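You operate a simulated robot arm through the tools that you are given. There is no shell and no other tool. Be economical: measure what you need, move in short steps, check, and stop when the job is done.

You are at the controls of a simulated robot arm. One attempt, no reset.

TASK
Switch on screens seven and eight; on the cream screen with the chart, set brightness two and contrast four.
Fine: it is one of screens six, seven and eight; the other knobs stay.

Only the result counts: the job must be done as asked and must still hold three seconds after the hand-in. Knocking over, shifting, dropping, spilling or breaking anything else fails it.

THE ROBOT
A 7-joint arm with a four-finger gripper on a trunk, on a base that drives. Base frame: it is fixed to the floor where the robot stands at the start and does not move with it; the origin is under the middle of the robot, x ahead of it, y to its left, z up; the surface under the hand at the start is at about z = 73. Readings come in cm, degrees, newtons and seconds.
Its first joint turns from -69.0 to 172.0 degrees. Places, roughly: brightness knob of screen eight [150, -50, 150]; brightness knob of screen seven [110, 0, 150]; brightness knob of screen six [80, 50, 150]; contrast knob of screen eight [150, -50, 140]; contrast knob of screen seven [110, 0, 140]; contrast knob of screen six [80, 50, 140]; green switch of screen eight [150, -50, 120]; green switch of screen seven [110, 0, 120]; screen eight [140, -30, 130]; screen seven [110, 20, 130]; screen six [70, 70, 130]. Payload 3.67 kg.
The tool frame sits at the grasp point between the pads (the TCP): z along the fingers, y along the line on which they close. The tips reach 2.8 cm beyond it. Largest opening 11.2 cm; the body of the gripper starts 7.3 cm behind the TCP.
Orientation is that of the tool frame in the base frame, as a unit quaternion [w, x, y, z]. With the fingers straight down and closing along the base's y, the tool's x points along the base's -x, its y along +y and its z along -z.

THE INTERFACE
- The arm moves only by the tool step_arm. Its argument "steps" is a list of rows, each a list of 7 numbers: the shift along the tool's x, y, z in cm, then the turn, a rotation vector about the tool's x, y, z in degrees, then the finger opening in cm, from 0 to 11.2. In form: [[tx, ty, tz, wx, wy, wz, fingers], ...]. A call has 1 to 20 rows; each row shifts and turns the commanded pose from where the row before left it, along the tool's axes as they then stand. Rows are played at 5 a second. More than 5 cm and 8.6 degrees between two rows, or a gripper value outside its range, and nothing of the call is played. Where a pose cannot be reached the arm comes as near as it can. A force on the tool above 40 N (or 10 N above the force at the start of the call, whichever is more), or a blocked arm, ends the call early, and 0.2 s more pass. The fingers move at their own pace and stop on an object; they squeeze with about 25 N. The grip force told is the motor's: it shows also when the fingers shut on nothing. Time passes only in rows, and 0.2 s behind the last, so rows that do not move let the fingers close. It gives the time, the measured TCP pose, the force on the tool (base axes), the opening and the grip force at its end, in the units of the frame above (readings bear some noise), with the torque about the TCP (base axes, N m) and any sound that the robot's microphone picked up.
- Cameras (640 x 400 px; columns grow to the right, rows downward): "scene" is now at [12.57, 4.41, 169.88]; the picture's right is [0.45, -0.89, -0.00], its down [-0.17, -0.09, -0.98] and it looks along [0.88, 0.44, -0.19] (base axes); focal length 262 px, centre (320, 200). "wrist" rides on the gripper at [6, -1.8, -10.4] in the tool frame; the picture's right is [0.29, 0.96, 0.00], its down [-0.80, 0.24, -0.55] and it looks along [-0.53, 0.16, 0.83] (tool axes); focal length 234 px, centre (320, 200). There is no depth. A picture from a camera that has moved, and an enlarged one, comes with that camera's place and axes in the base frame and with its lens. The place of the scene camera against the robot may be out by one fixed shift of up to 2.5 cm in any direction.
- capture(camera): a new picture of that camera. The clock stands still meanwhile.
- slide_trunk(by): slides the trunk up (or, below 0, down) by that many cm; the arm and the scene camera ride with it, the base frame stays. It gives what a move gives, with no picture.
- steer(legs): drives the robot by 1 to 6 legs, each [ahead, turn to the left] in cm and degrees, along the robot's own axes; the way and the turn of a leg run together, so that a leg with both is an arc; at most 150 cm and 180 degrees a leg. The arm and the cameras ride along, it lands a little off, and it stops where it bumps. It gives what a move gives.
- turn_head(pan, tilt): turns the head with the scene camera to pan (to the left, within 86 degrees either way) and tilt (down, from -29 to 69), counted from straight ahead of the robot. It gives what a move gives.
- close_up(camera, box): a new picture of the part [left, top, right, bottom] of that camera's present view, enlarged. The clock stands still meanwhile.
- finish_job(): hands the job in; it is judged then, once.

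Work in short steps. Places have to be worked out from the pictures, the camera data and where the tool is seen: move nearer, look again, correct. Check each grasp and each placing, and mend what went wrong. You have 120 turns and 82 pictures in all, those below and enlarged ones among them. Open the gripper and draw the arm clear of the work before you hand the job in, unless the task says otherwise; then end with one line.

The tools are called after "Request:" by a JSON object that holds its "fn" and its "kwargs". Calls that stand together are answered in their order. step_arm: Moves the arm, as the interface text tells. Its arguments: {"type":"object","properties":{"steps":{"type":"array"}},"required":["steps"]} The other tools are called the same way: slide_trunk (by) slides the trunk up or down; steer (legs) drives the base; turn_head (pan, tilt) turns the head that bears the scene camera; capture (camera) takes a picture; close_up (camera, box) takes an enlarged picture of a part of a camera's view; finish_job () hands the job in.

At the start:

```text
clock: 0.0
tcp_pos: [62.68, -0.24, 160.51]
tcp_rot: [0.0, -0.001, 1.0, 0.0]
force: [0.2, 0.4, -0.3]
ft_torque: [0.02, -0.02, 0.0]
finger_gap: 11.21
grasp_force: 0.0
trunk travel left (down, up): [-77.5, 6.5]
robot x, y, heading: [0.2, 0.33, 0.1]
head pan, tilt: [26.9, 10.9]
```

scene: 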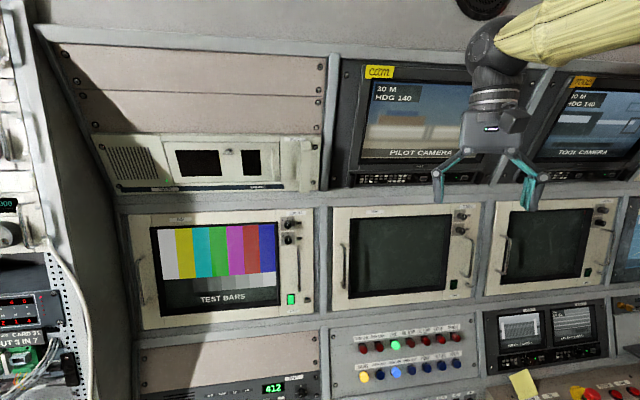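
wrist: 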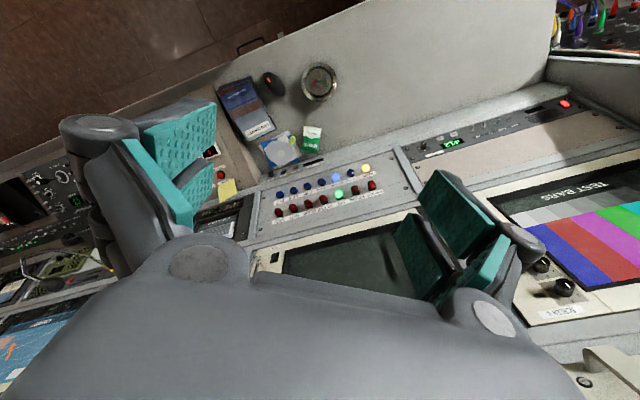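

The three cream screens are visible left to right; I take enlarged views to read labels and knobs on each.

Request:
{"fn": "close_up", "kwargs": {"camera": "scene", "box": [120, 190, 330, 321]}}

Request:
{"fn": "close_up", "kwargs": {"camera": "scene", "box": [320, 190, 480, 310]}}

Request:
{"fn": "close_up", "kwargs": {"camera": "scene", "box": [480, 180, 640, 300]}}

```text
3.05 times, centred on (225, 256) of scene
camera zoom: at [12.57, 4.41, 169.88], right [0.45, -0.89, 0.0], down [-0.17, -0.09, -0.98], along [0.88, 0.44, -0.19], focal length 798 px, centre (610, 31)
```

zoom: 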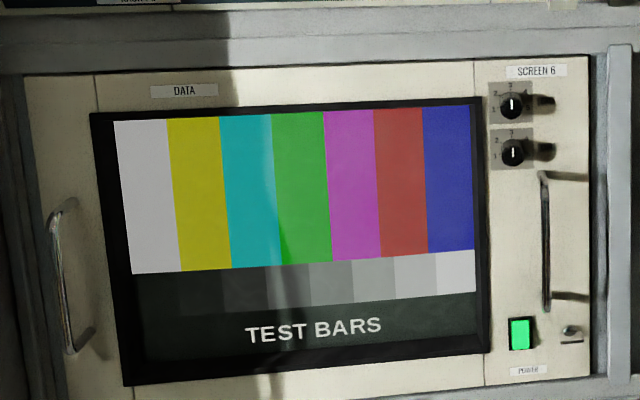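

```text
3.33 times, centred on (400, 250) of scene
camera zoom: at [12.57, 4.41, 169.88], right [0.45, -0.89, 0.0], down [-0.17, -0.09, -0.98], along [0.88, 0.44, -0.19], focal length 873 px, centre (53, 33)
```

zoom: 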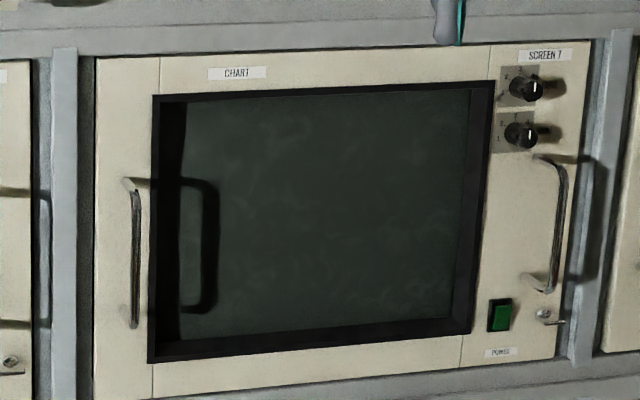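

```text
3.33 times, centred on (560, 240) of scene
camera zoom: at [12.57, 4.41, 169.88], right [0.45, -0.89, 0.0], down [-0.17, -0.09, -0.98], along [0.88, 0.44, -0.19], focal length 873 px, centre (-480, 67)
```

zoom: 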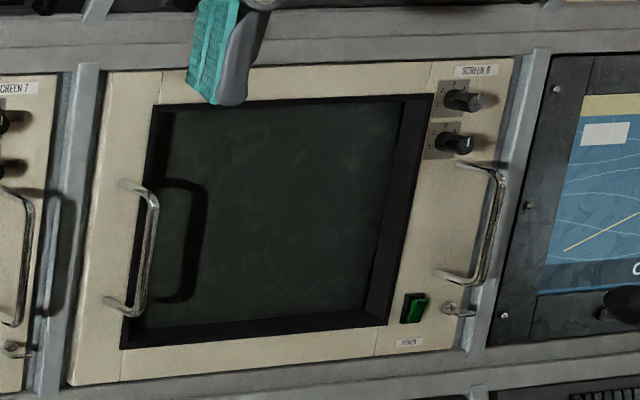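

Screen 7 is labelled CHART and off. I first turn the hand to point ahead (+x) at a safe distance so the wrist camera faces the wall.

Request:
{"fn": "step_arm", "kwargs": {"steps": [[0, 0, 0, 0, -8.2, 0, 6], [0, 0, 0, 0, -8.2, 0, 6], [0, 0, 0, 0, -8.2, 0, 6], [0, 0, 0, 0, -8.2, 0, 6], [0, 0, 0, 0, -8.2, 0, 6], [0, 0, 0, 0, -8.2, 0, 6], [0, 0, 0, 0, -8.2, 0, 6], [0, 0, 0, 0, -8.2, 0, 6], [0, 0, 0, 0, -8.2, 0, 6], [0, 0, 0, 0, -8.2, 0, 6], [0, 0, 0, 0, -8, 0, 6], [0, 0, 0, 0, 0, 0, 6]]}}

Request:
{"fn": "capture", "kwargs": {"camera": "wrist"}}

Request:
{"fn": "capture", "kwargs": {"camera": "scene"}}

```text
clock: 2.6
tcp_pos: [62.63, -0.31, 160.56]
tcp_rot: [0.707, 0.0, 0.707, 0.0]
force: [-0.5, 0.1, -0.3]
ft_torque: [-0.01, -0.02, -0.03]
finger_gap: 5.98
grasp_force: 0.1
trunk travel left (down, up): [-77.5, 6.5]
robot x, y, heading: [0.13, -0.03, -0.2]
head pan, tilt: [26.9, 10.9]
```

```text
76 pictures are left
camera wrist: at [52.24, -2.08, 154.61], right [0.0, 0.96, -0.29], down [-0.56, 0.24, 0.8], along [0.83, 0.16, 0.53], focal length 234 px, centre (320, 200)
```

wrist: 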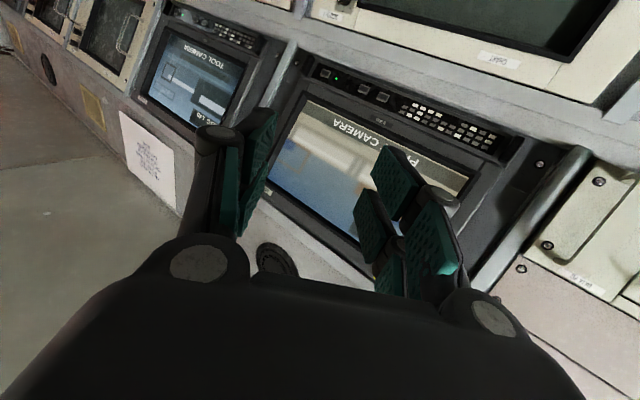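

```text
75 pictures are left
camera scene: at [12.51, 4.37, 169.88], right [0.45, -0.89, 0.0], down [-0.17, -0.08, -0.98], along [0.88, 0.44, -0.19], focal length 262 px, centre (320, 200)
```

scene: 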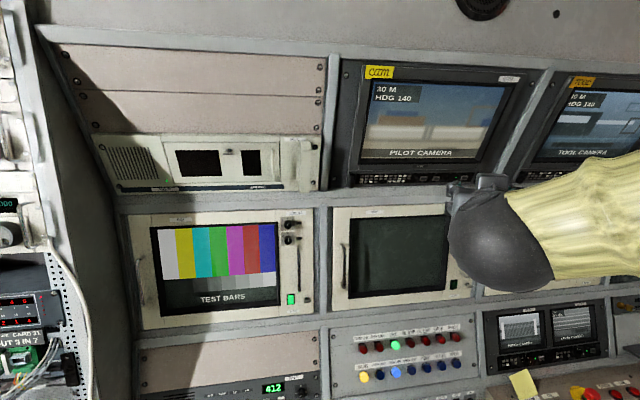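

The hand now points at the wall with the camera under it. I move to about x 88, z 148 in front of screen 7's knobs and look.

Request:
{"fn": "step_arm", "kwargs": {"steps": [[2.5, 0, 4, 0, 0, 0, 6], [2.5, 0, 4, 0, 0, 0, 6], [2.5, 0, 4, 0, 0, 0, 6], [2.5, 0, 4, 0, 0, 0, 6], [2.5, 0, 4, 0, 0, 0, 6], [0, 0, 4, 0, 0, 0, 6], [0, 0, 0, 0, 0, 0, 6]]}}

Request:
{"fn": "capture", "kwargs": {"camera": "wrist"}}

```text
clock: 4.2
tcp_pos: [86.38, -0.31, 148.07]
tcp_rot: [0.708, 0.0, 0.706, 0.001]
force: [-0.2, 0.1, -0.1]
ft_torque: [0.02, 0.03, -0.02]
finger_gap: 5.99
grasp_force: 0.1
trunk travel left (down, up): [-77.5, 6.5]
robot x, y, heading: [0.14, -0.35, 0.1]
head pan, tilt: [26.9, 10.9]
```

```text
74 pictures are left
camera wrist: at [76.0, -2.1, 142.18], right [0.0, 0.96, -0.29], down [-0.56, 0.24, 0.8], along [0.83, 0.16, 0.53], focal length 234 px, centre (320, 200)
```

wrist: 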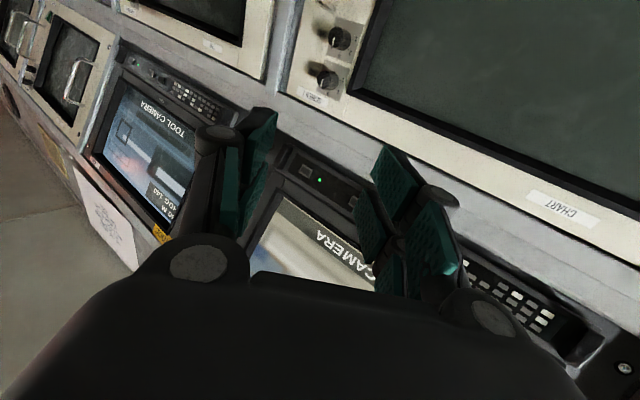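

Knobs of screen 7 appear at the top edge of the view. I lower the hand to about z 136 to triangulate and see the scale better.

Request:
{"fn": "step_arm", "kwargs": {"steps": [[4, 0, 0, 0, 0, 0, 6], [4, 0, 0, 0, 0, 0, 6], [4, 0, 0, 0, 0, 0, 6], [0, 0, 0, 0, 0, 0, 6]]}}

Request:
{"fn": "capture", "kwargs": {"camera": "wrist"}}

```text
clock: 5.2
tcp_pos: [86.48, -0.45, 136.4]
tcp_rot: [0.708, 0.001, 0.706, 0.0]
force: [-0.2, -0.2, 0.3]
ft_torque: [0.0, 0.02, 0.02]
finger_gap: 6.01
grasp_force: 0.1
trunk travel left (down, up): [-77.5, 6.5]
robot x, y, heading: [0.01, -0.07, -0.2]
head pan, tilt: [26.9, 10.9]
```

```text
73 pictures are left
camera wrist: at [76.18, -2.14, 130.39], right [0.0, 0.96, -0.29], down [-0.56, 0.24, 0.8], along [0.83, 0.16, 0.53], focal length 234 px, centre (320, 200)
```

wrist: 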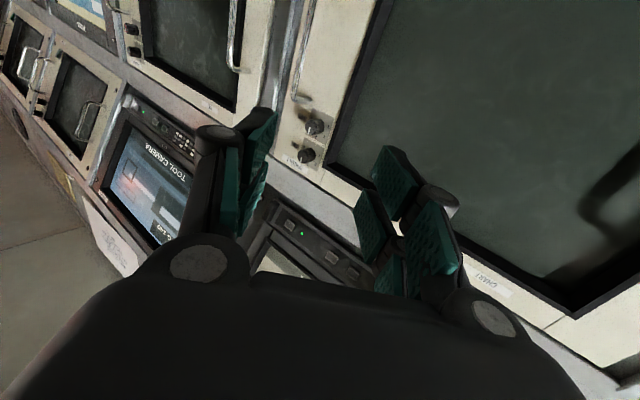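

The knobs of screen 7 triangulate to about (112, 0, 145.5) and (112, 0, 140.7), and the wall is oblique (normal ≈ 35° to the left). I yaw the hand left 34° and move toward the power switch, near (114, 0, 119).

Request:
{"fn": "step_arm", "kwargs": {"steps": [[3, -3, 0, -8.6, 0, 0, 3], [3, -3, 0, -8.6, 0, 0, 3], [3, -3, 0, -8.6, 0, 0, 3], [3, -3, -1, -8.6, 0, 0, 3], [3, -1.5, -1, 0, 0, 0, 3], [2, 0, 0, 0, 0, 0, 0], [0, 0, 0, 0, 0, 0, 0]]}}

Request:
{"fn": "capture", "kwargs": {"camera": "wrist"}}

Request:
{"fn": "capture", "kwargs": {"camera": "scene"}}

```text
clock: 6.8
tcp_pos: [84.47, 1.57, 127.3]
tcp_rot: [0.699, -0.038, 0.713, 0.039]
force: [-0.1, 0.0, -0.8]
ft_torque: [-0.02, 0.01, -0.01]
finger_gap: 0.0
grasp_force: 25.3
out of reach, approached as far as the arm can: row 1, 2, 3, 4, 5
trunk travel left (down, up): [-77.5, 6.5]
robot x, y, heading: [0.06, 0.09, -0.1]
head pan, tilt: [26.9, 10.9]
```

```text
72 pictures are left
camera wrist: at [74.24, -1.51, 121.64], right [-0.11, 0.95, -0.29], down [-0.56, 0.18, 0.81], along [0.82, 0.25, 0.51], focal length 234 px, centre (320, 200)
```

wrist: 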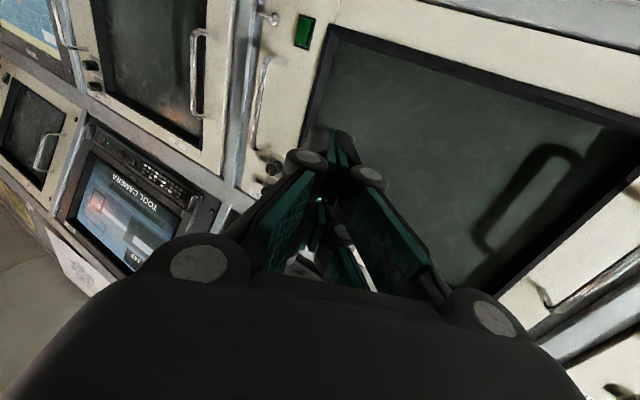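

```text
71 pictures are left
camera scene: at [12.54, 4.27, 169.88], right [0.45, -0.89, 0.0], down [-0.17, -0.08, -0.98], along [0.88, 0.44, -0.19], focal length 262 px, centre (320, 200)
```

scene: 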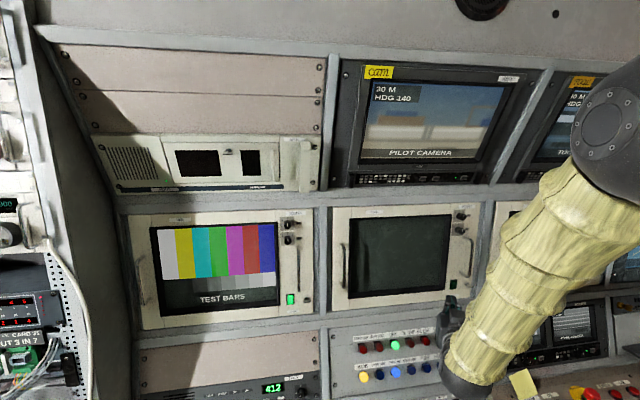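

That pose is out of reach from here, so the base should stand square to the wall. I pull the hand back and look to the right with the head for obstacles.

Request:
{"fn": "step_arm", "kwargs": {"steps": [[-3, 0, -4.5, 0, 0, 0, 0], [-3, 0, -4.5, 0, 0, 0, 0], [-3, 0, -4.5, 0, 0, 0, 0], [-3, 0, -4.5, 0, 0, 0, 0], [-3, 0, -4.5, 0, 0, 0, 0], [-3, 0, -4.5, 0, 0, 0, 0], [0, 0, 0, 0, 0, 0, 0]]}}

Request:
{"fn": "turn_head", "kwargs": {"pan": -35, "tilt": 30}}

Request:
{"fn": "capture", "kwargs": {"camera": "scene"}}

```text
refused: row 1 steps farther than a row can; nothing moved
```

```text
clock: 8.1
tcp_pos: [84.52, 1.63, 127.33]
tcp_rot: [0.699, -0.038, 0.713, 0.039]
force: [-0.4, -1.1, -0.6]
ft_torque: [0.0, 0.0, -0.02]
finger_gap: 0.03
grasp_force: 25.4
trunk travel left (down, up): [-77.5, 6.5]
robot x, y, heading: [0.03, 0.1, 0.0]
head pan, tilt: [-35.0, 30.0]
```

```text
70 pictures are left
camera scene: at [11.68, -4.96, 166.79], right [-0.57, -0.82, 0.0], down [-0.41, 0.29, -0.87], along [0.71, -0.5, -0.5], focal length 262 px, centre (320, 200)
```

scene: 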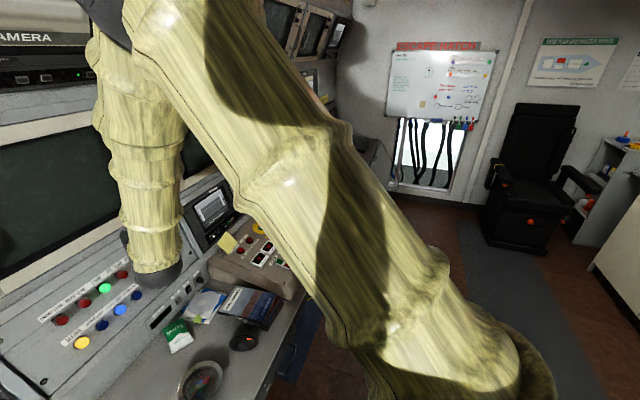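

Floor to the right is clear. I retract the arm in smaller steps.

Request:
{"fn": "step_arm", "kwargs": {"steps": [[-2.5, 0, -4, 0, 0, 0, 0], [-2.5, 0, -4, 0, 0, 0, 0], [-2.5, 0, -4, 0, 0, 0, 0], [-2.5, 0, -4, 0, 0, 0, 0], [-2.5, 0, -4, 0, 0, 0, 0], [-2.5, 0, -4, 0, 0, 0, 0], [-2, 0, -4, 0, 0, 0, 0], [0, 0, -4, 0, 0, 0, 0], [0, 0, 0, 0, 0, 0, 0]]}}

```text
clock: 10.1
tcp_pos: [57.71, 0.8, 147.2]
tcp_rot: [0.699, -0.042, 0.713, 0.043]
force: [0.0, -0.4, -0.1]
ft_torque: [0.03, 0.01, 0.03]
finger_gap: 0.0
grasp_force: 25.6
out of reach, approached as far as the arm can: row 7, 8
trunk travel left (down, up): [-77.5, 6.5]
robot x, y, heading: [0.1, -0.05, 0.2]
head pan, tilt: [-35.0, 30.0]
```

Now drive parallel to the wall (heading −55°) by 60 cm and turn back to face the wall at about +30°.

Request:
{"fn": "steer", "kwargs": {"legs": [[0, -55], [60, 0], [0, 85]]}}

Request:
{"fn": "turn_head", "kwargs": {"pan": 5, "tilt": 20}}

Request:
{"fn": "capture", "kwargs": {"camera": "scene"}}

```text
clock: 19.5
tcp_pos: [83.7, -16.99, 147.07]
tcp_rot: [0.661, -0.235, 0.674, 0.232]
force: [0.4, -0.5, 0.9]
ft_torque: [-0.01, 0.01, 0.0]
finger_gap: 0.0
grasp_force: 24.8
trunk travel left (down, up): [-77.5, 6.5]
robot x, y, heading: [34.91, -47.69, 31.6]
head pan, tilt: [-35.0, 30.0]
```

```text
clock: 20.6
tcp_pos: [83.8, -17.03, 147.29]
tcp_rot: [0.66, -0.234, 0.675, 0.231]
force: [0.3, 0.8, -0.3]
ft_torque: [0.0, -0.04, -0.02]
finger_gap: 0.03
grasp_force: 24.9
trunk travel left (down, up): [-77.5, 6.5]
robot x, y, heading: [35.13, -47.75, 31.8]
head pan, tilt: [5.0, 20.0]
```

```text
69 pictures are left
camera scene: at [46.0, -39.51, 168.39], right [0.59, -0.8, 0.0], down [-0.28, -0.2, -0.94], along [0.76, 0.56, -0.34], focal length 262 px, centre (320, 200)
```

scene: 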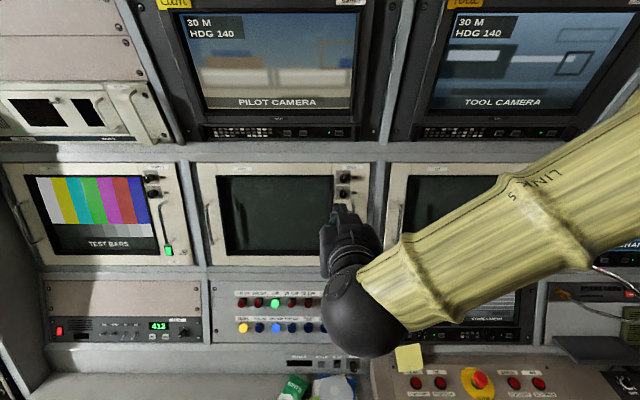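

Good stance. I zoom into screen 7's and 8's controls.

Request:
{"fn": "close_up", "kwargs": {"camera": "scene", "box": [325, 160, 373, 190]}}

Request:
{"fn": "capture", "kwargs": {"camera": "wrist"}}

```text
13.33 times, centred on (349, 175) of scene
camera zoom: at [46.0, -39.51, 168.39], right [0.59, -0.8, 0.0], down [-0.28, -0.2, -0.94], along [0.76, 0.56, -0.34], focal length 3490 px, centre (-67, 533)
```

zoom: 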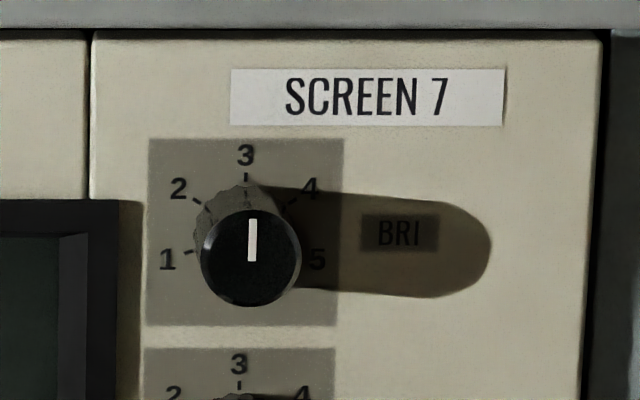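

```text
67 pictures are left
camera wrist: at [76.6, -24.98, 141.48], right [-0.6, 0.75, -0.29], down [-0.57, -0.15, 0.81], along [0.56, 0.65, 0.51], focal length 234 px, centre (320, 200)
```

wrist: 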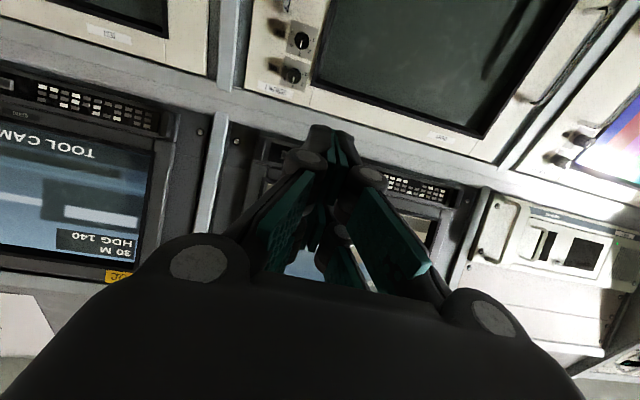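

Scale read: positions 1–5 about 50° apart; screen 7's brightness knob is at 3. Next, I square the hand to the wall (yaw ≈33.5°) and move to a standoff in front of switch 7, near (114, 0, 120).

Request:
{"fn": "step_arm", "kwargs": {"steps": [[4, 0, 0, 5, 0, 0, 0], [4.5, -1, 0, 0, 0, 0, 0], [4.5, -1.3, 0, 0, 0, 0, 0], [4.5, 0, 1, 0, 0, 0, 0], [4.5, 0, 1, 0, 0, 0, 0], [3, 0, 3, 0, 0, 0, 0], [2, 0, 4, 0, 0, 0, 0], [0, 0, 4, 0, 0, 0, 0], [0, 0, 4, 0, 0, 0, 0], [0, 0, 0, 0, 0, 0, 0]]}}

Request:
{"fn": "capture", "kwargs": {"camera": "wrist"}}

Request:
{"fn": "capture", "kwargs": {"camera": "scene"}}

```text
clock: 22.8
tcp_pos: [99.87, -6.64, 120.32]
tcp_rot: [0.67, -0.205, 0.685, 0.201]
force: [-0.6, -0.4, 0.0]
ft_torque: [-0.01, 0.04, -0.04]
finger_gap: 0.0
grasp_force: 24.7
out of reach, approached as far as the arm can: row 1, 2, 3
trunk travel left (down, up): [-77.5, 6.5]
robot x, y, heading: [34.93, -47.65, 31.4]
head pan, tilt: [5.0, 20.0]
```

```text
66 pictures are left
camera wrist: at [92.15, -13.86, 114.59], right [-0.53, 0.8, -0.29], down [-0.58, -0.1, 0.81], along [0.62, 0.6, 0.51], focal length 234 px, centre (320, 200)
```

wrist: 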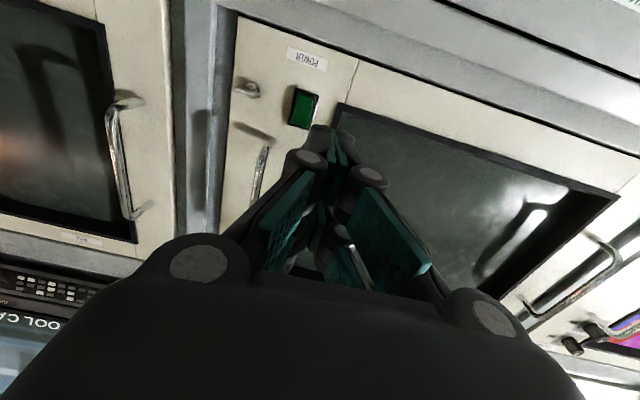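

```text
65 pictures are left
camera scene: at [45.9, -39.54, 168.4], right [0.59, -0.8, 0.0], down [-0.27, -0.2, -0.94], along [0.76, 0.56, -0.34], focal length 262 px, centre (320, 200)
```

scene: 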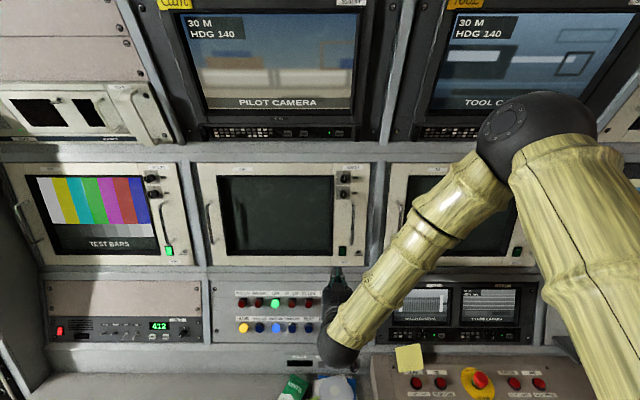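

Request:
{"fn": "close_up", "kwargs": {"camera": "wrist", "box": [240, 30, 368, 110]}}

Request:
{"fn": "close_up", "kwargs": {"camera": "scene", "box": [310, 230, 374, 270]}}

Request:
{"fn": "close_up", "kwargs": {"camera": "scene", "box": [110, 220, 206, 280]}}

```text
5.00 times, centred on (304, 70) of wrist
camera zoom: at [92.15, -13.86, 114.59], right [-0.53, 0.8, -0.29], down [-0.58, -0.1, 0.81], along [0.62, 0.6, 0.51], focal length 1171 px, centre (400, 850)
```

zoom: 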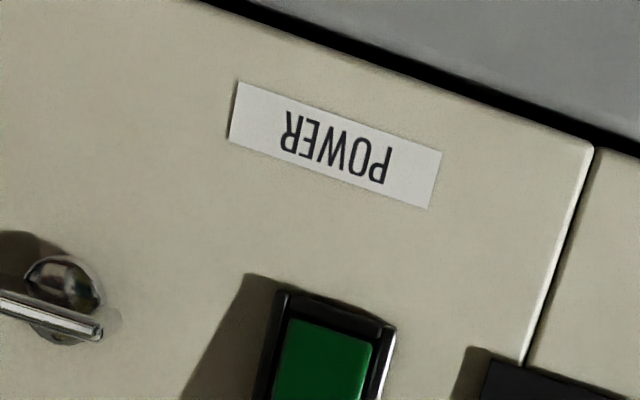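

```text
10.00 times, centred on (342, 250) of scene
camera zoom: at [45.9, -39.54, 168.4], right [0.59, -0.8, 0.0], down [-0.27, -0.2, -0.94], along [0.76, 0.56, -0.34], focal length 2618 px, centre (100, -300)
```

zoom: 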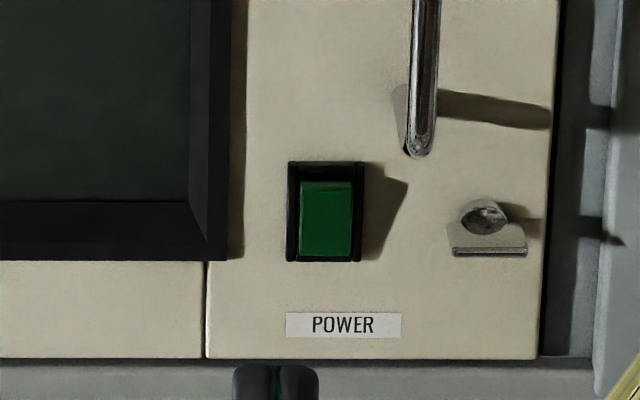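

```text
6.67 times, centred on (158, 250) of scene
camera zoom: at [45.9, -39.54, 168.4], right [0.59, -0.8, 0.0], down [-0.27, -0.2, -0.94], along [0.76, 0.56, -0.34], focal length 1745 px, centre (1400, -133)
```

zoom: 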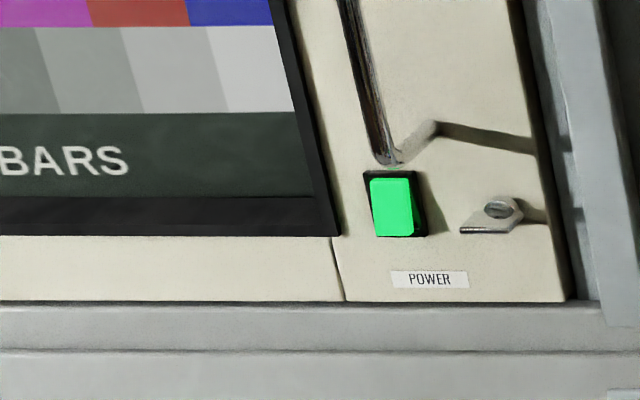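

Switch 7 appears as a proud rocker/button at about (113.5, 0.2, 119.7): 15 cm ahead, 1.9 cm right of the hand. I approach until the tips are ~1.3 cm short, slightly below centre.

Request:
{"fn": "step_arm", "kwargs": {"steps": [[0.4, -1.8, 3, 0, 0, 0, 0], [0.4, 0, 4, 0, 0, 0, 0], [0, 0, 4, 0, 0, 0, 0], [0, 0, 0, 0, 0, 0, 0]]}}

Request:
{"fn": "capture", "kwargs": {"camera": "wrist"}}

Request:
{"fn": "close_up", "kwargs": {"camera": "scene", "box": [310, 230, 374, 270]}}

```text
clock: 23.8
tcp_pos: [110.04, -2.17, 119.31]
tcp_rot: [0.67, -0.205, 0.684, 0.202]
force: [-1.0, 1.0, 0.0]
ft_torque: [-0.02, 0.02, 0.0]
finger_gap: 0.0
grasp_force: 25.0
trunk travel left (down, up): [-77.5, 6.5]
robot x, y, heading: [34.98, -47.93, 31.5]
head pan, tilt: [5.0, 20.0]
```

```text
61 pictures are left
camera wrist: at [102.36, -9.36, 113.57], right [-0.53, 0.8, -0.29], down [-0.58, -0.1, 0.81], along [0.62, 0.6, 0.51], focal length 234 px, centre (320, 200)
```

wrist: 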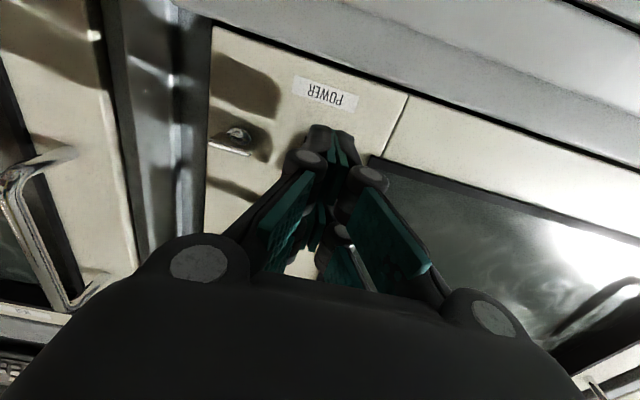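

```text
10.00 times, centred on (342, 250) of scene
camera zoom: at [45.93, -39.56, 168.4], right [0.59, -0.8, 0.0], down [-0.27, -0.2, -0.94], along [0.76, 0.56, -0.34], focal length 2618 px, centre (100, -300)
```

zoom: 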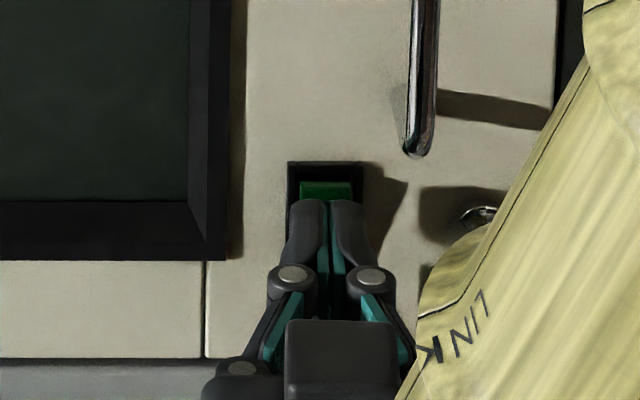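

Laterally aligned. I lower another 0.5 cm and press forward in small steps.

Request:
{"fn": "step_arm", "kwargs": {"steps": [[0.5, 0.1, 0, 0, 0, 0, 0], [0, 0, 0.6, 0, 0, 0, 0], [0, 0, 0.4, 0, 0, 0, 0], [0, 0, 0.4, 0, 0, 0, 0], [0, 0, 0, 0, 0, 0, 0]]}}

Request:
{"fn": "close_up", "kwargs": {"camera": "scene", "box": [310, 230, 374, 270]}}

```text
clock: 25.0
tcp_pos: [111.18, -1.27, 118.72]
tcp_rot: [0.67, -0.205, 0.684, 0.201]
force: [-8.1, -5.3, 0.6]
ft_torque: [0.06, -0.1, 0.1]
finger_gap: 0.0
grasp_force: 25.5
trunk travel left (down, up): [-77.5, 6.5]
robot x, y, heading: [34.98, -48.08, 31.6]
head pan, tilt: [5.0, 20.0]
```

```text
10.00 times, centred on (342, 250) of scene
camera zoom: at [45.86, -39.57, 168.4], right [0.59, -0.8, 0.0], down [-0.27, -0.2, -0.94], along [0.76, 0.56, -0.34], focal length 2618 px, centre (100, -300)
```

zoom: 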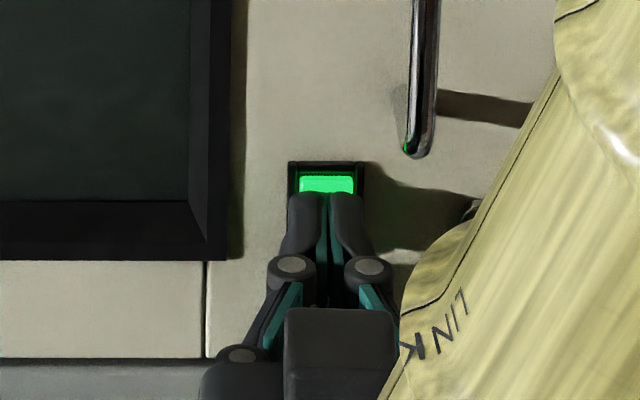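

The switch lit. I back off 14 cm and see the screen.

Request:
{"fn": "step_arm", "kwargs": {"steps": [[0, 0, -2, 0, 0, 0, 0], [0, 0, -4, 0, 0, 0, 0], [0, 0, -4, 0, 0, 0, 0], [0, 0, -4, 0, 0, 0, 0], [0, 0, 0, 0, 0, 0, 0]]}}

Request:
{"fn": "capture", "kwargs": {"camera": "scene"}}

```text
clock: 26.2
tcp_pos: [99.52, -8.96, 119.0]
tcp_rot: [0.67, -0.206, 0.684, 0.202]
force: [-0.4, 0.7, -0.7]
ft_torque: [0.02, -0.01, -0.03]
finger_gap: 0.01
grasp_force: 25.1
trunk travel left (down, up): [-77.5, 6.5]
robot x, y, heading: [34.86, -48.23, 31.6]
head pan, tilt: [5.0, 20.0]
```

```text
58 pictures are left
camera scene: at [46.04, -39.39, 168.38], right [0.6, -0.8, 0.0], down [-0.28, -0.2, -0.94], along [0.76, 0.56, -0.34], focal length 262 px, centre (320, 200)
```

scene: 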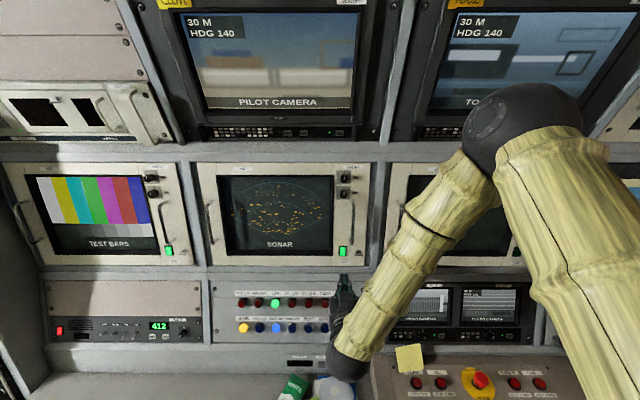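

Screen 7 shows SONAR, so the chart should be on screen 8. I retract the hand, then drive 59 cm further along the wall.

Request:
{"fn": "step_arm", "kwargs": {"steps": [[-3, 0, -3.8, 0, 0, 0, 0], [-3, 0, -3.8, 0, 0, 0, 0], [-3, 0, -3.8, 0, 0, 0, 0], [-3, 0, -3.8, 0, 0, 0, 0], [-3, 0, 0, 0, 0, 0, 0], [0, 0, 0, 0, 0, 0, 0]]}}

Request:
{"fn": "steer", "kwargs": {"legs": [[0, -86], [59, 0], [0, 88]]}}

Request:
{"fn": "capture", "kwargs": {"camera": "scene"}}

```text
clock: 27.6
tcp_pos: [87.45, -16.35, 134.32]
tcp_rot: [0.67, -0.206, 0.684, 0.202]
force: [-0.3, -0.4, 0.4]
ft_torque: [0.02, -0.02, -0.02]
finger_gap: 0.02
grasp_force: 25.5
out of reach, approached as far as the arm can: row 4
trunk travel left (down, up): [-77.5, 6.5]
robot x, y, heading: [35.06, -47.92, 31.8]
head pan, tilt: [5.0, 20.0]
```

```text
clock: 38.4
tcp_pos: [120.83, -63.89, 134.43]
tcp_rot: [0.667, -0.214, 0.682, 0.21]
force: [0.2, -0.6, 0.5]
ft_torque: [0.01, -0.01, 0.01]
finger_gap: 0.0
grasp_force: 25.1
trunk travel left (down, up): [-77.5, 6.5]
robot x, y, heading: [69.52, -96.82, 32.7]
head pan, tilt: [5.0, 20.0]
```

```text
57 pictures are left
camera scene: at [80.06, -88.06, 168.39], right [0.61, -0.79, 0.0], down [-0.27, -0.21, -0.94], along [0.74, 0.58, -0.34], focal length 262 px, centre (320, 200)
```

scene: 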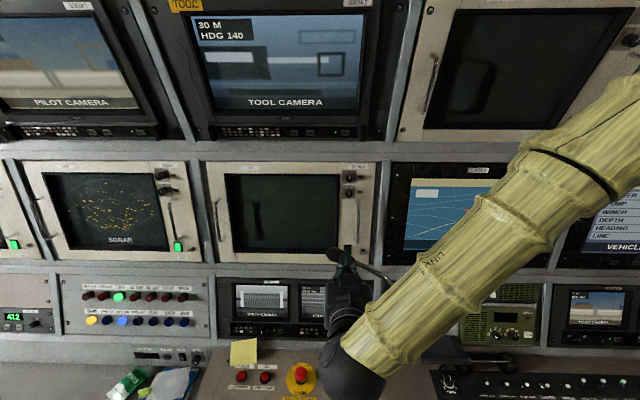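

Same relation to screen 8 now. I move to a standoff of ~16 cm in front of switch 8 and look with both cameras.

Request:
{"fn": "step_arm", "kwargs": {"steps": [[4, -1.2, 1, 0, 0, 0, 0], [4, -1.2, 1, 0, 0, 0, 0], [4, 0, 3, 0, 0, 0, 0], [2, 0, 4, 0, 0, 0, 0], [0, 0, 4, 0, 0, 0, 0], [0, 0, 3, 0, 0, 0, 0], [0, 0, 0, 0, 0, 0, 0]]}}

Request:
{"fn": "capture", "kwargs": {"camera": "wrist"}}

Request:
{"fn": "capture", "kwargs": {"camera": "scene"}}

Request:
{"fn": "close_up", "kwargs": {"camera": "scene", "box": [329, 160, 385, 195]}}

```text
clock: 40.0
tcp_pos: [135.24, -57.0, 120.23]
tcp_rot: [0.668, -0.213, 0.682, 0.21]
force: [-0.5, -0.1, -0.2]
ft_torque: [-0.01, -0.02, 0.02]
finger_gap: 0.01
grasp_force: 25.2
trunk travel left (down, up): [-77.5, 6.5]
robot x, y, heading: [69.5, -96.96, 32.7]
head pan, tilt: [5.0, 20.0]
```

```text
56 pictures are left
camera wrist: at [127.74, -64.46, 114.41], right [-0.55, 0.78, -0.29], down [-0.58, -0.11, 0.81], along [0.6, 0.61, 0.51], focal length 234 px, centre (320, 200)
```

wrist: 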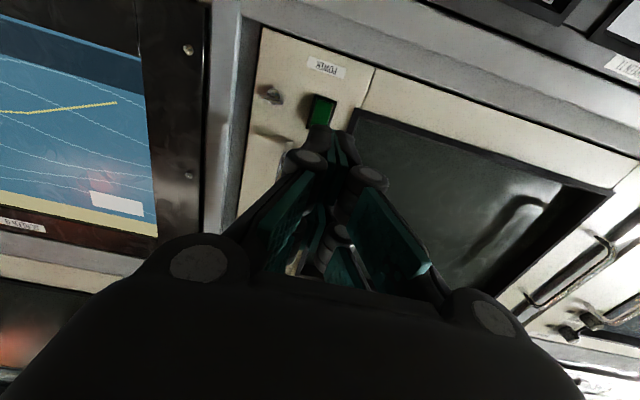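

```text
55 pictures are left
camera scene: at [80.11, -88.23, 168.39], right [0.61, -0.79, 0.0], down [-0.27, -0.21, -0.94], along [0.74, 0.58, -0.34], focal length 262 px, centre (320, 200)
```

scene: 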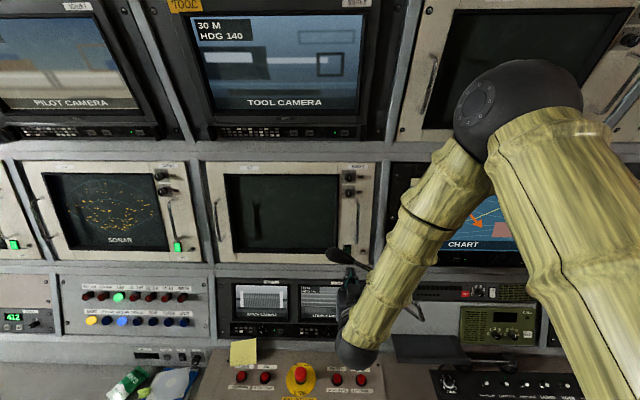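

```text
11.43 times, centred on (357, 178) of scene
camera zoom: at [80.11, -88.23, 168.39], right [0.61, -0.79, 0.0], down [-0.27, -0.21, -0.94], along [0.74, 0.58, -0.34], focal length 2992 px, centre (-103, 457)
```

zoom: 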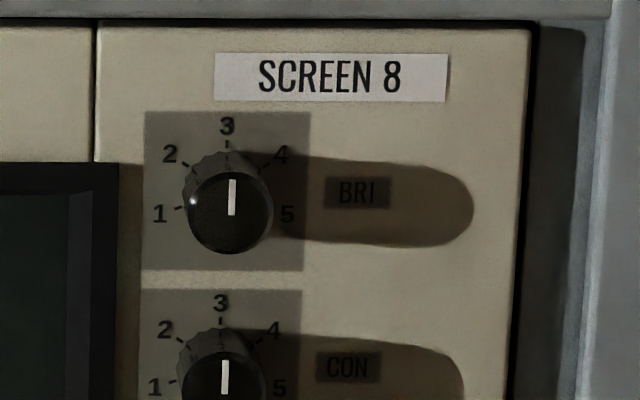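

There's a dark gooseneck-like object near the switch; I zoom to see where it is relative to the hand.

Request:
{"fn": "close_up", "kwargs": {"camera": "scene", "box": [310, 230, 406, 290]}}

Request:
{"fn": "close_up", "kwargs": {"camera": "wrist", "box": [230, 40, 390, 140]}}

```text
6.67 times, centred on (358, 260) of scene
camera zoom: at [80.11, -88.23, 168.39], right [0.61, -0.79, 0.0], down [-0.27, -0.21, -0.94], along [0.74, 0.58, -0.34], focal length 1745 px, centre (67, -200)
```

zoom: 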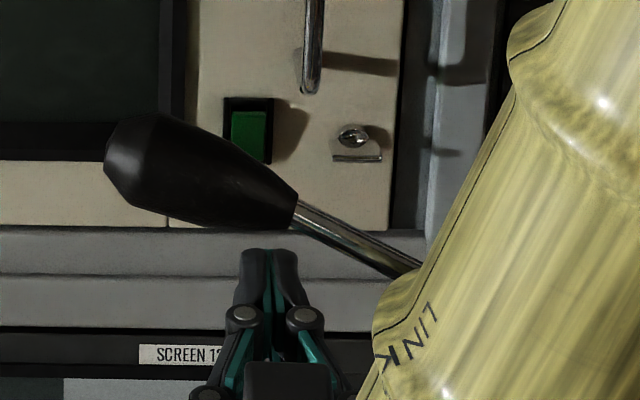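

```text
4.00 times, centred on (310, 90) of wrist
camera zoom: at [127.74, -64.46, 114.41], right [-0.55, 0.78, -0.29], down [-0.58, -0.11, 0.81], along [0.6, 0.61, 0.51], focal length 937 px, centre (360, 640)
```

zoom: 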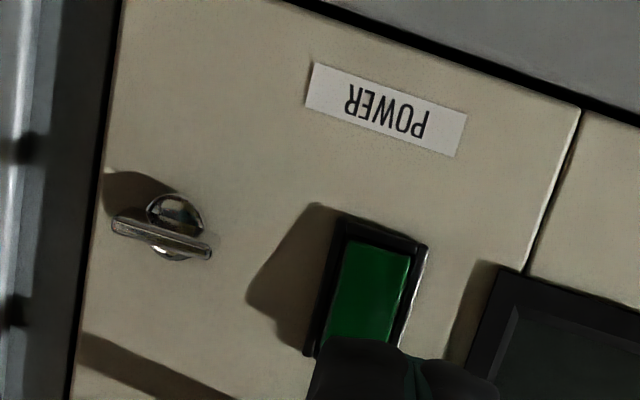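

A gooseneck microphone hangs in front of switch 8, so I must know its exact place before pressing. I reverse my path out and take views of it from there.

Request:
{"fn": "step_arm", "kwargs": {"steps": [[0, 0, -3, 0, 0, 0, 0], [0, 0, -4, 0, 0, 0, 0], [-2, 0, -4, 0, 0, 0, 0], [-4, 0, -3, 0, 0, 0, 0], [-4, 1.2, -1, 0, 0, 0, 0], [-4, 1.2, -1, 0, 0, 0, 0], [0, 0, 0, 0, 0, 0, 0]]}}

Request:
{"fn": "capture", "kwargs": {"camera": "wrist"}}

Request:
{"fn": "close_up", "kwargs": {"camera": "scene", "box": [310, 200, 470, 300]}}

```text
clock: 41.6
tcp_pos: [120.88, -63.85, 134.14]
tcp_rot: [0.667, -0.214, 0.683, 0.209]
force: [0.3, 0.4, 0.5]
ft_torque: [0.04, -0.02, 0.01]
finger_gap: 0.0
grasp_force: 25.3
trunk travel left (down, up): [-77.5, 6.5]
robot x, y, heading: [69.28, -97.01, 33.1]
head pan, tilt: [5.0, 20.0]
```

```text
51 pictures are left
camera wrist: at [113.27, -71.25, 128.5], right [-0.55, 0.78, -0.29], down [-0.58, -0.11, 0.81], along [0.6, 0.61, 0.51], focal length 234 px, centre (320, 200)
```

wrist: 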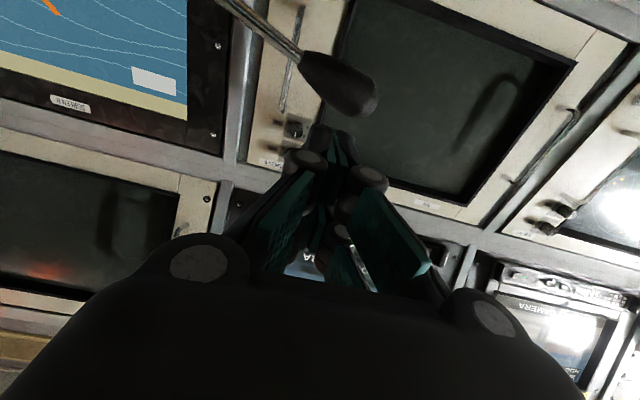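

```text
4.00 times, centred on (390, 250) of scene
camera zoom: at [80.19, -87.96, 168.37], right [0.61, -0.79, 0.0], down [-0.27, -0.21, -0.94], along [0.74, 0.58, -0.34], focal length 1047 px, centre (40, 0)
```

zoom: 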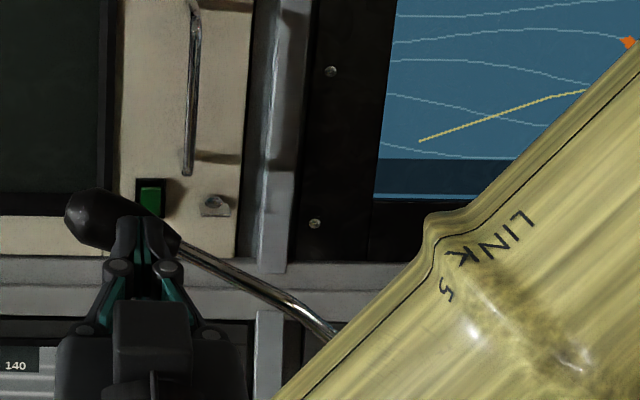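

The mic head is at about (130, −56.5, 130), with the stalk running right and toward the robot; with the forearm descending from above, pressing would hit the stalk. I lower the trunk while keeping the hand's height so the forearm comes in level, below the mic.

Request:
{"fn": "slide_trunk", "kwargs": {"by": -13}}

Request:
{"fn": "step_arm", "kwargs": {"steps": [[-4, 0, 0, 0, 0, 0, 0], [-4, 0, 0, 0, 0, 0, 0], [-3, 0, 0, 0, 0, 0, 0], [0, 0, 0, 0, 0, 0, 0]]}}

Request:
{"fn": "slide_trunk", "kwargs": {"by": -13}}

Request:
{"fn": "step_arm", "kwargs": {"steps": [[-4, 0, 0, 0, 0, 0, 0], [-4, 0, 0, 0, 0, 0, 0], [-3, 0, 0, 0, 0, 0, 0], [0, 0, 0, 0, 0, 0, 0]]}}

Request:
{"fn": "slide_trunk", "kwargs": {"by": -10}}

Request:
{"fn": "capture", "kwargs": {"camera": "scene"}}

Request:
{"fn": "capture", "kwargs": {"camera": "wrist"}}

```text
clock: 43.2
tcp_pos: [120.72, -63.83, 121.21]
tcp_rot: [0.667, -0.214, 0.682, 0.21]
force: [0.6, -0.5, 0.0]
ft_torque: [-0.01, 0.05, -0.04]
finger_gap: 0.01
grasp_force: 24.2
trunk travel left (down, up): [-64.5, 19.5]
robot x, y, heading: [69.16, -96.69, 32.7]
head pan, tilt: [5.0, 20.0]
```

```text
clock: 44.2
tcp_pos: [120.93, -63.61, 132.16]
tcp_rot: [0.668, -0.214, 0.682, 0.21]
force: [0.9, 0.1, -0.1]
ft_torque: [-0.01, -0.04, 0.02]
finger_gap: 0.01
grasp_force: 24.7
trunk travel left (down, up): [-64.5, 19.5]
robot x, y, heading: [69.14, -96.66, 32.7]
head pan, tilt: [5.0, 20.0]
```

```text
clock: 45.8
tcp_pos: [120.91, -63.67, 119.23]
tcp_rot: [0.667, -0.213, 0.682, 0.209]
force: [-0.6, 0.5, -0.1]
ft_torque: [0.01, 0.02, -0.01]
finger_gap: 0.0
grasp_force: 25.4
trunk travel left (down, up): [-51.5, 32.5]
robot x, y, heading: [69.15, -96.6, 32.6]
head pan, tilt: [5.0, 20.0]
```

```text
clock: 46.8
tcp_pos: [121.17, -63.57, 130.17]
tcp_rot: [0.667, -0.214, 0.682, 0.21]
force: [0.6, -1.0, 0.5]
ft_torque: [0.01, 0.01, -0.01]
finger_gap: 0.0
grasp_force: 25.1
trunk travel left (down, up): [-51.5, 32.5]
robot x, y, heading: [69.45, -97.01, 33.1]
head pan, tilt: [5.0, 20.0]
```

```text
clock: 48.1
tcp_pos: [121.1, -63.66, 120.16]
tcp_rot: [0.668, -0.212, 0.682, 0.209]
force: [-0.7, -0.2, 0.8]
ft_torque: [0.01, -0.01, 0.01]
finger_gap: 0.0
grasp_force: 25.3
trunk travel left (down, up): [-41.5, 42.5]
robot x, y, heading: [69.62, -96.94, 32.9]
head pan, tilt: [5.0, 20.0]
```

```text
49 pictures are left
camera scene: at [80.03, -88.08, 132.4], right [0.61, -0.79, 0.0], down [-0.27, -0.21, -0.94], along [0.74, 0.58, -0.34], focal length 262 px, centre (320, 200)
```

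scene: 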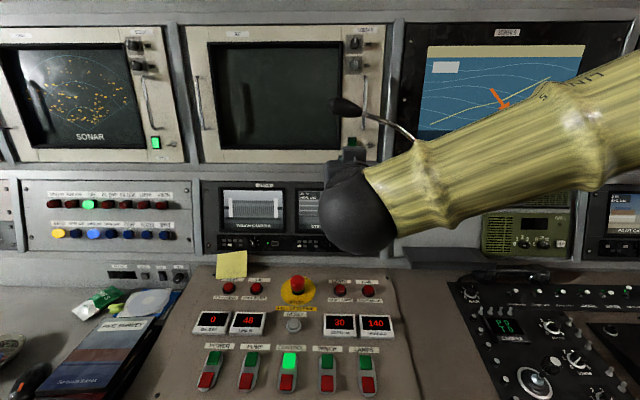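

```text
48 pictures are left
camera wrist: at [113.56, -71.12, 114.51], right [-0.55, 0.78, -0.29], down [-0.58, -0.11, 0.81], along [0.6, 0.61, 0.51], focal length 234 px, centre (320, 200)
```

wrist: 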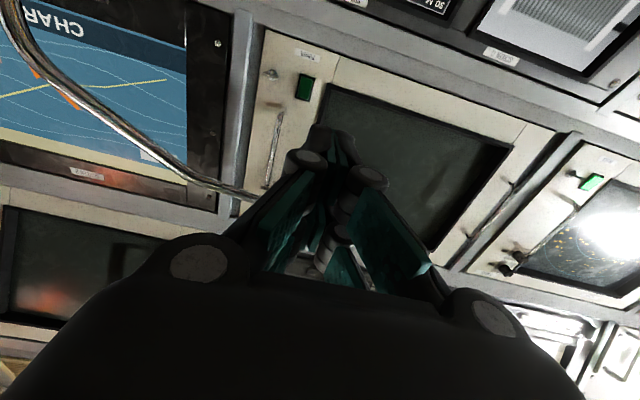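

Combining views, the stalk drops vertically near 12 cm right of the hand, and the forearm comes from the right, so it could sweep into it. I shift the base 30 cm left along the wall (turning left, away from the mic) so the right shoulder stands directly behind the target.

Request:
{"fn": "steer", "kwargs": {"legs": [[0, 92], [30, 0], [0, -92]]}}

Request:
{"fn": "capture", "kwargs": {"camera": "scene"}}

```text
clock: 58.1
tcp_pos: [101.95, -39.14, 120.25]
tcp_rot: [0.664, -0.223, 0.679, 0.219]
force: [-0.1, -0.5, 0.2]
ft_torque: [0.0, 0.01, -0.03]
finger_gap: 0.02
grasp_force: 24.8
trunk travel left (down, up): [-41.5, 42.5]
robot x, y, heading: [50.91, -73.67, 34.4]
head pan, tilt: [5.0, 20.0]
```

```text
47 pictures are left
camera scene: at [61.47, -64.7, 132.39], right [0.64, -0.77, 0.0], down [-0.26, -0.22, -0.94], along [0.72, 0.6, -0.34], focal length 262 px, centre (320, 200)
```

scene: 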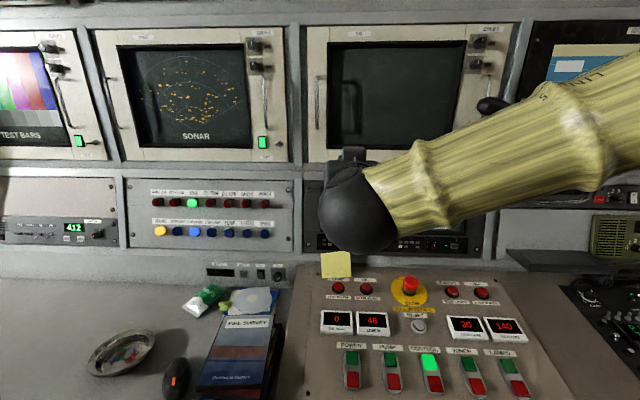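

Now the shoulder is behind the target. I slide the hand 34.7 cm right at z≈120, well short of the mic stalk, and look.

Request:
{"fn": "step_arm", "kwargs": {"steps": [[0, -4.4, 0, 0, 0, 0, 0], [0, -4.4, 0, 0, 0, 0, 0], [0, -4.4, 0, 0, 0, 0, 0], [0, -4.4, 0, 0, 0, 0, 0], [0, -4.4, 0, 0, 0, 0, 0], [0, -4.4, 0, 0, 0, 0, 0], [0, -4.4, 0, 0, 0, 0, 0], [0, -3.9, 0, 0, 0, 0, 0], [0, 0, 0, 0, 0, 0, 0]]}}

Request:
{"fn": "capture", "kwargs": {"camera": "scene"}}

Request:
{"fn": "capture", "kwargs": {"camera": "wrist"}}

```text
clock: 60.1
tcp_pos: [122.17, -66.84, 120.18]
tcp_rot: [0.665, -0.224, 0.678, 0.218]
force: [-0.8, 0.3, 0.6]
ft_torque: [-0.03, 0.04, -0.07]
finger_gap: 0.01
grasp_force: 25.4
trunk travel left (down, up): [-41.5, 42.5]
robot x, y, heading: [50.58, -73.57, 34.6]
head pan, tilt: [5.0, 20.0]
```

```text
46 pictures are left
camera scene: at [61.4, -64.59, 132.39], right [0.64, -0.77, 0.0], down [-0.26, -0.22, -0.94], along [0.72, 0.6, -0.34], focal length 262 px, centre (320, 200)
```

scene: 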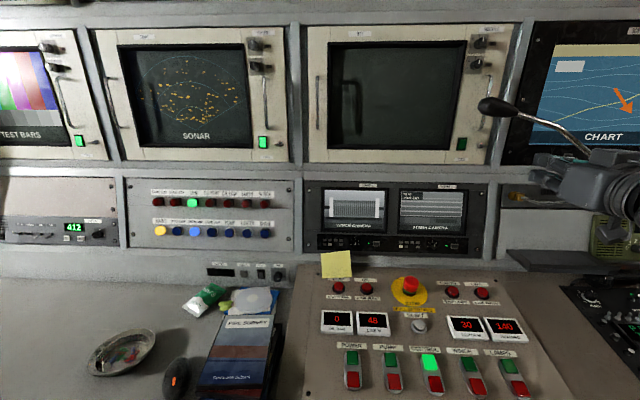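

```text
45 pictures are left
camera wrist: at [114.99, -74.7, 114.52], right [-0.57, 0.77, -0.29], down [-0.58, -0.13, 0.81], along [0.58, 0.63, 0.51], focal length 234 px, centre (320, 200)
```

wrist: 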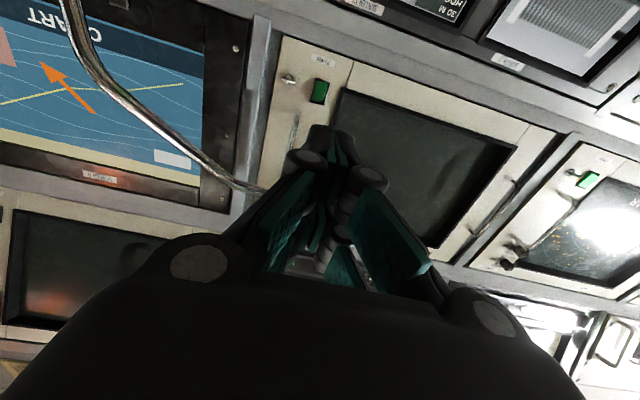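

Screen 8 and mic are now unobstructed. I turn the head right to view arm and stalk together.

Request:
{"fn": "turn_head", "kwargs": {"pan": -25, "tilt": 15}}

Request:
{"fn": "capture", "kwargs": {"camera": "scene"}}

```text
clock: 61.1
tcp_pos: [122.29, -67.15, 120.14]
tcp_rot: [0.664, -0.223, 0.679, 0.219]
force: [0.5, 1.0, 1.0]
ft_torque: [0.0, -0.03, -0.05]
finger_gap: 0.01
grasp_force: 25.2
trunk travel left (down, up): [-41.5, 42.5]
robot x, y, heading: [50.67, -73.58, 34.7]
head pan, tilt: [-25.0, 15.0]
```

```text
44 pictures are left
camera scene: at [63.52, -69.1, 133.2], right [0.17, -0.99, 0.0], down [-0.26, -0.04, -0.97], along [0.95, 0.16, -0.26], focal length 262 px, centre (320, 200)
```

scene: 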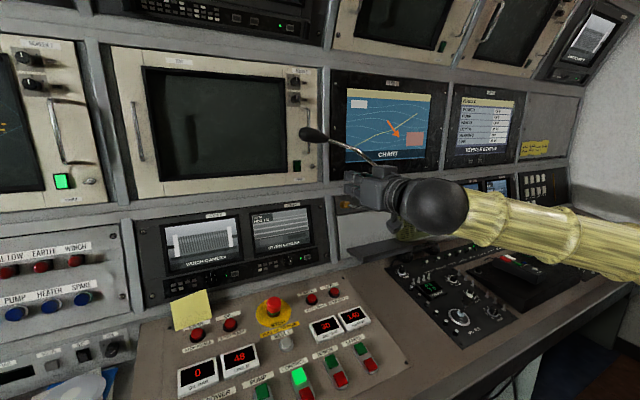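

The forearm runs back-right at ~50°, leaving some room before the vertical stalk (~14 cm right). I yaw the hand 12° right for extra clearance and advance halfway, then check.

Request:
{"fn": "step_arm", "kwargs": {"steps": [[0.5, 0, 0, 6, 0, 0, 0], [0.7, 0, 0, 6, 0, 0, 0], [0, 1.7, 4, 0, 0, 0, 0], [0, 1.7, 4, 0, 0, 0, 0], [0, 0, 3, 0, 0, 0, 0], [0, 0, 0, 0, 0, 0, 0]]}}

Request:
{"fn": "capture", "kwargs": {"camera": "scene"}}

Request:
{"fn": "capture", "kwargs": {"camera": "wrist"}}

```text
clock: 62.5
tcp_pos: [131.19, -59.52, 118.86]
tcp_rot: [0.684, -0.152, 0.698, 0.147]
force: [-0.3, 0.3, 0.3]
ft_torque: [0.04, 0.0, -0.04]
finger_gap: 0.0
grasp_force: 24.8
trunk travel left (down, up): [-41.5, 42.5]
robot x, y, heading: [50.67, -73.84, 34.6]
head pan, tilt: [-25.0, 15.0]
```

```text
43 pictures are left
camera scene: at [63.49, -69.08, 133.21], right [0.17, -0.99, 0.0], down [-0.26, -0.04, -0.97], along [0.95, 0.16, -0.26], focal length 262 px, centre (320, 200)
```

scene: 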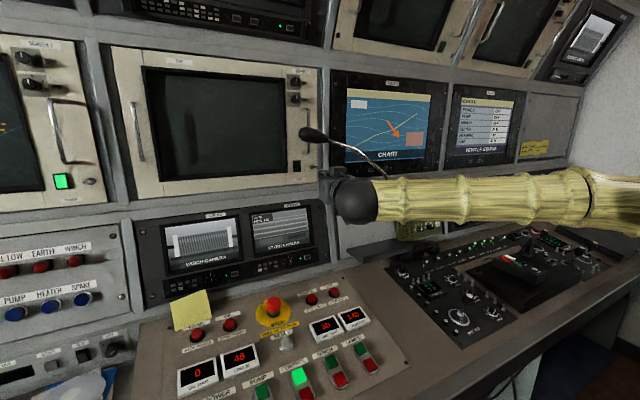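

```text
42 pictures are left
camera wrist: at [122.37, -65.56, 113.06], right [-0.4, 0.87, -0.29], down [-0.59, 0.0, 0.81], along [0.7, 0.5, 0.51], focal length 234 px, centre (320, 200)
```

wrist: 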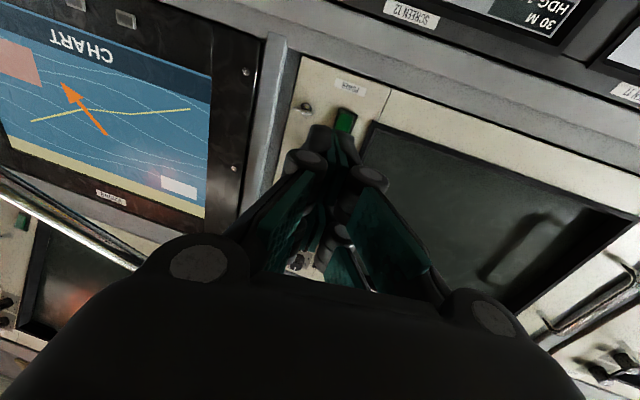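

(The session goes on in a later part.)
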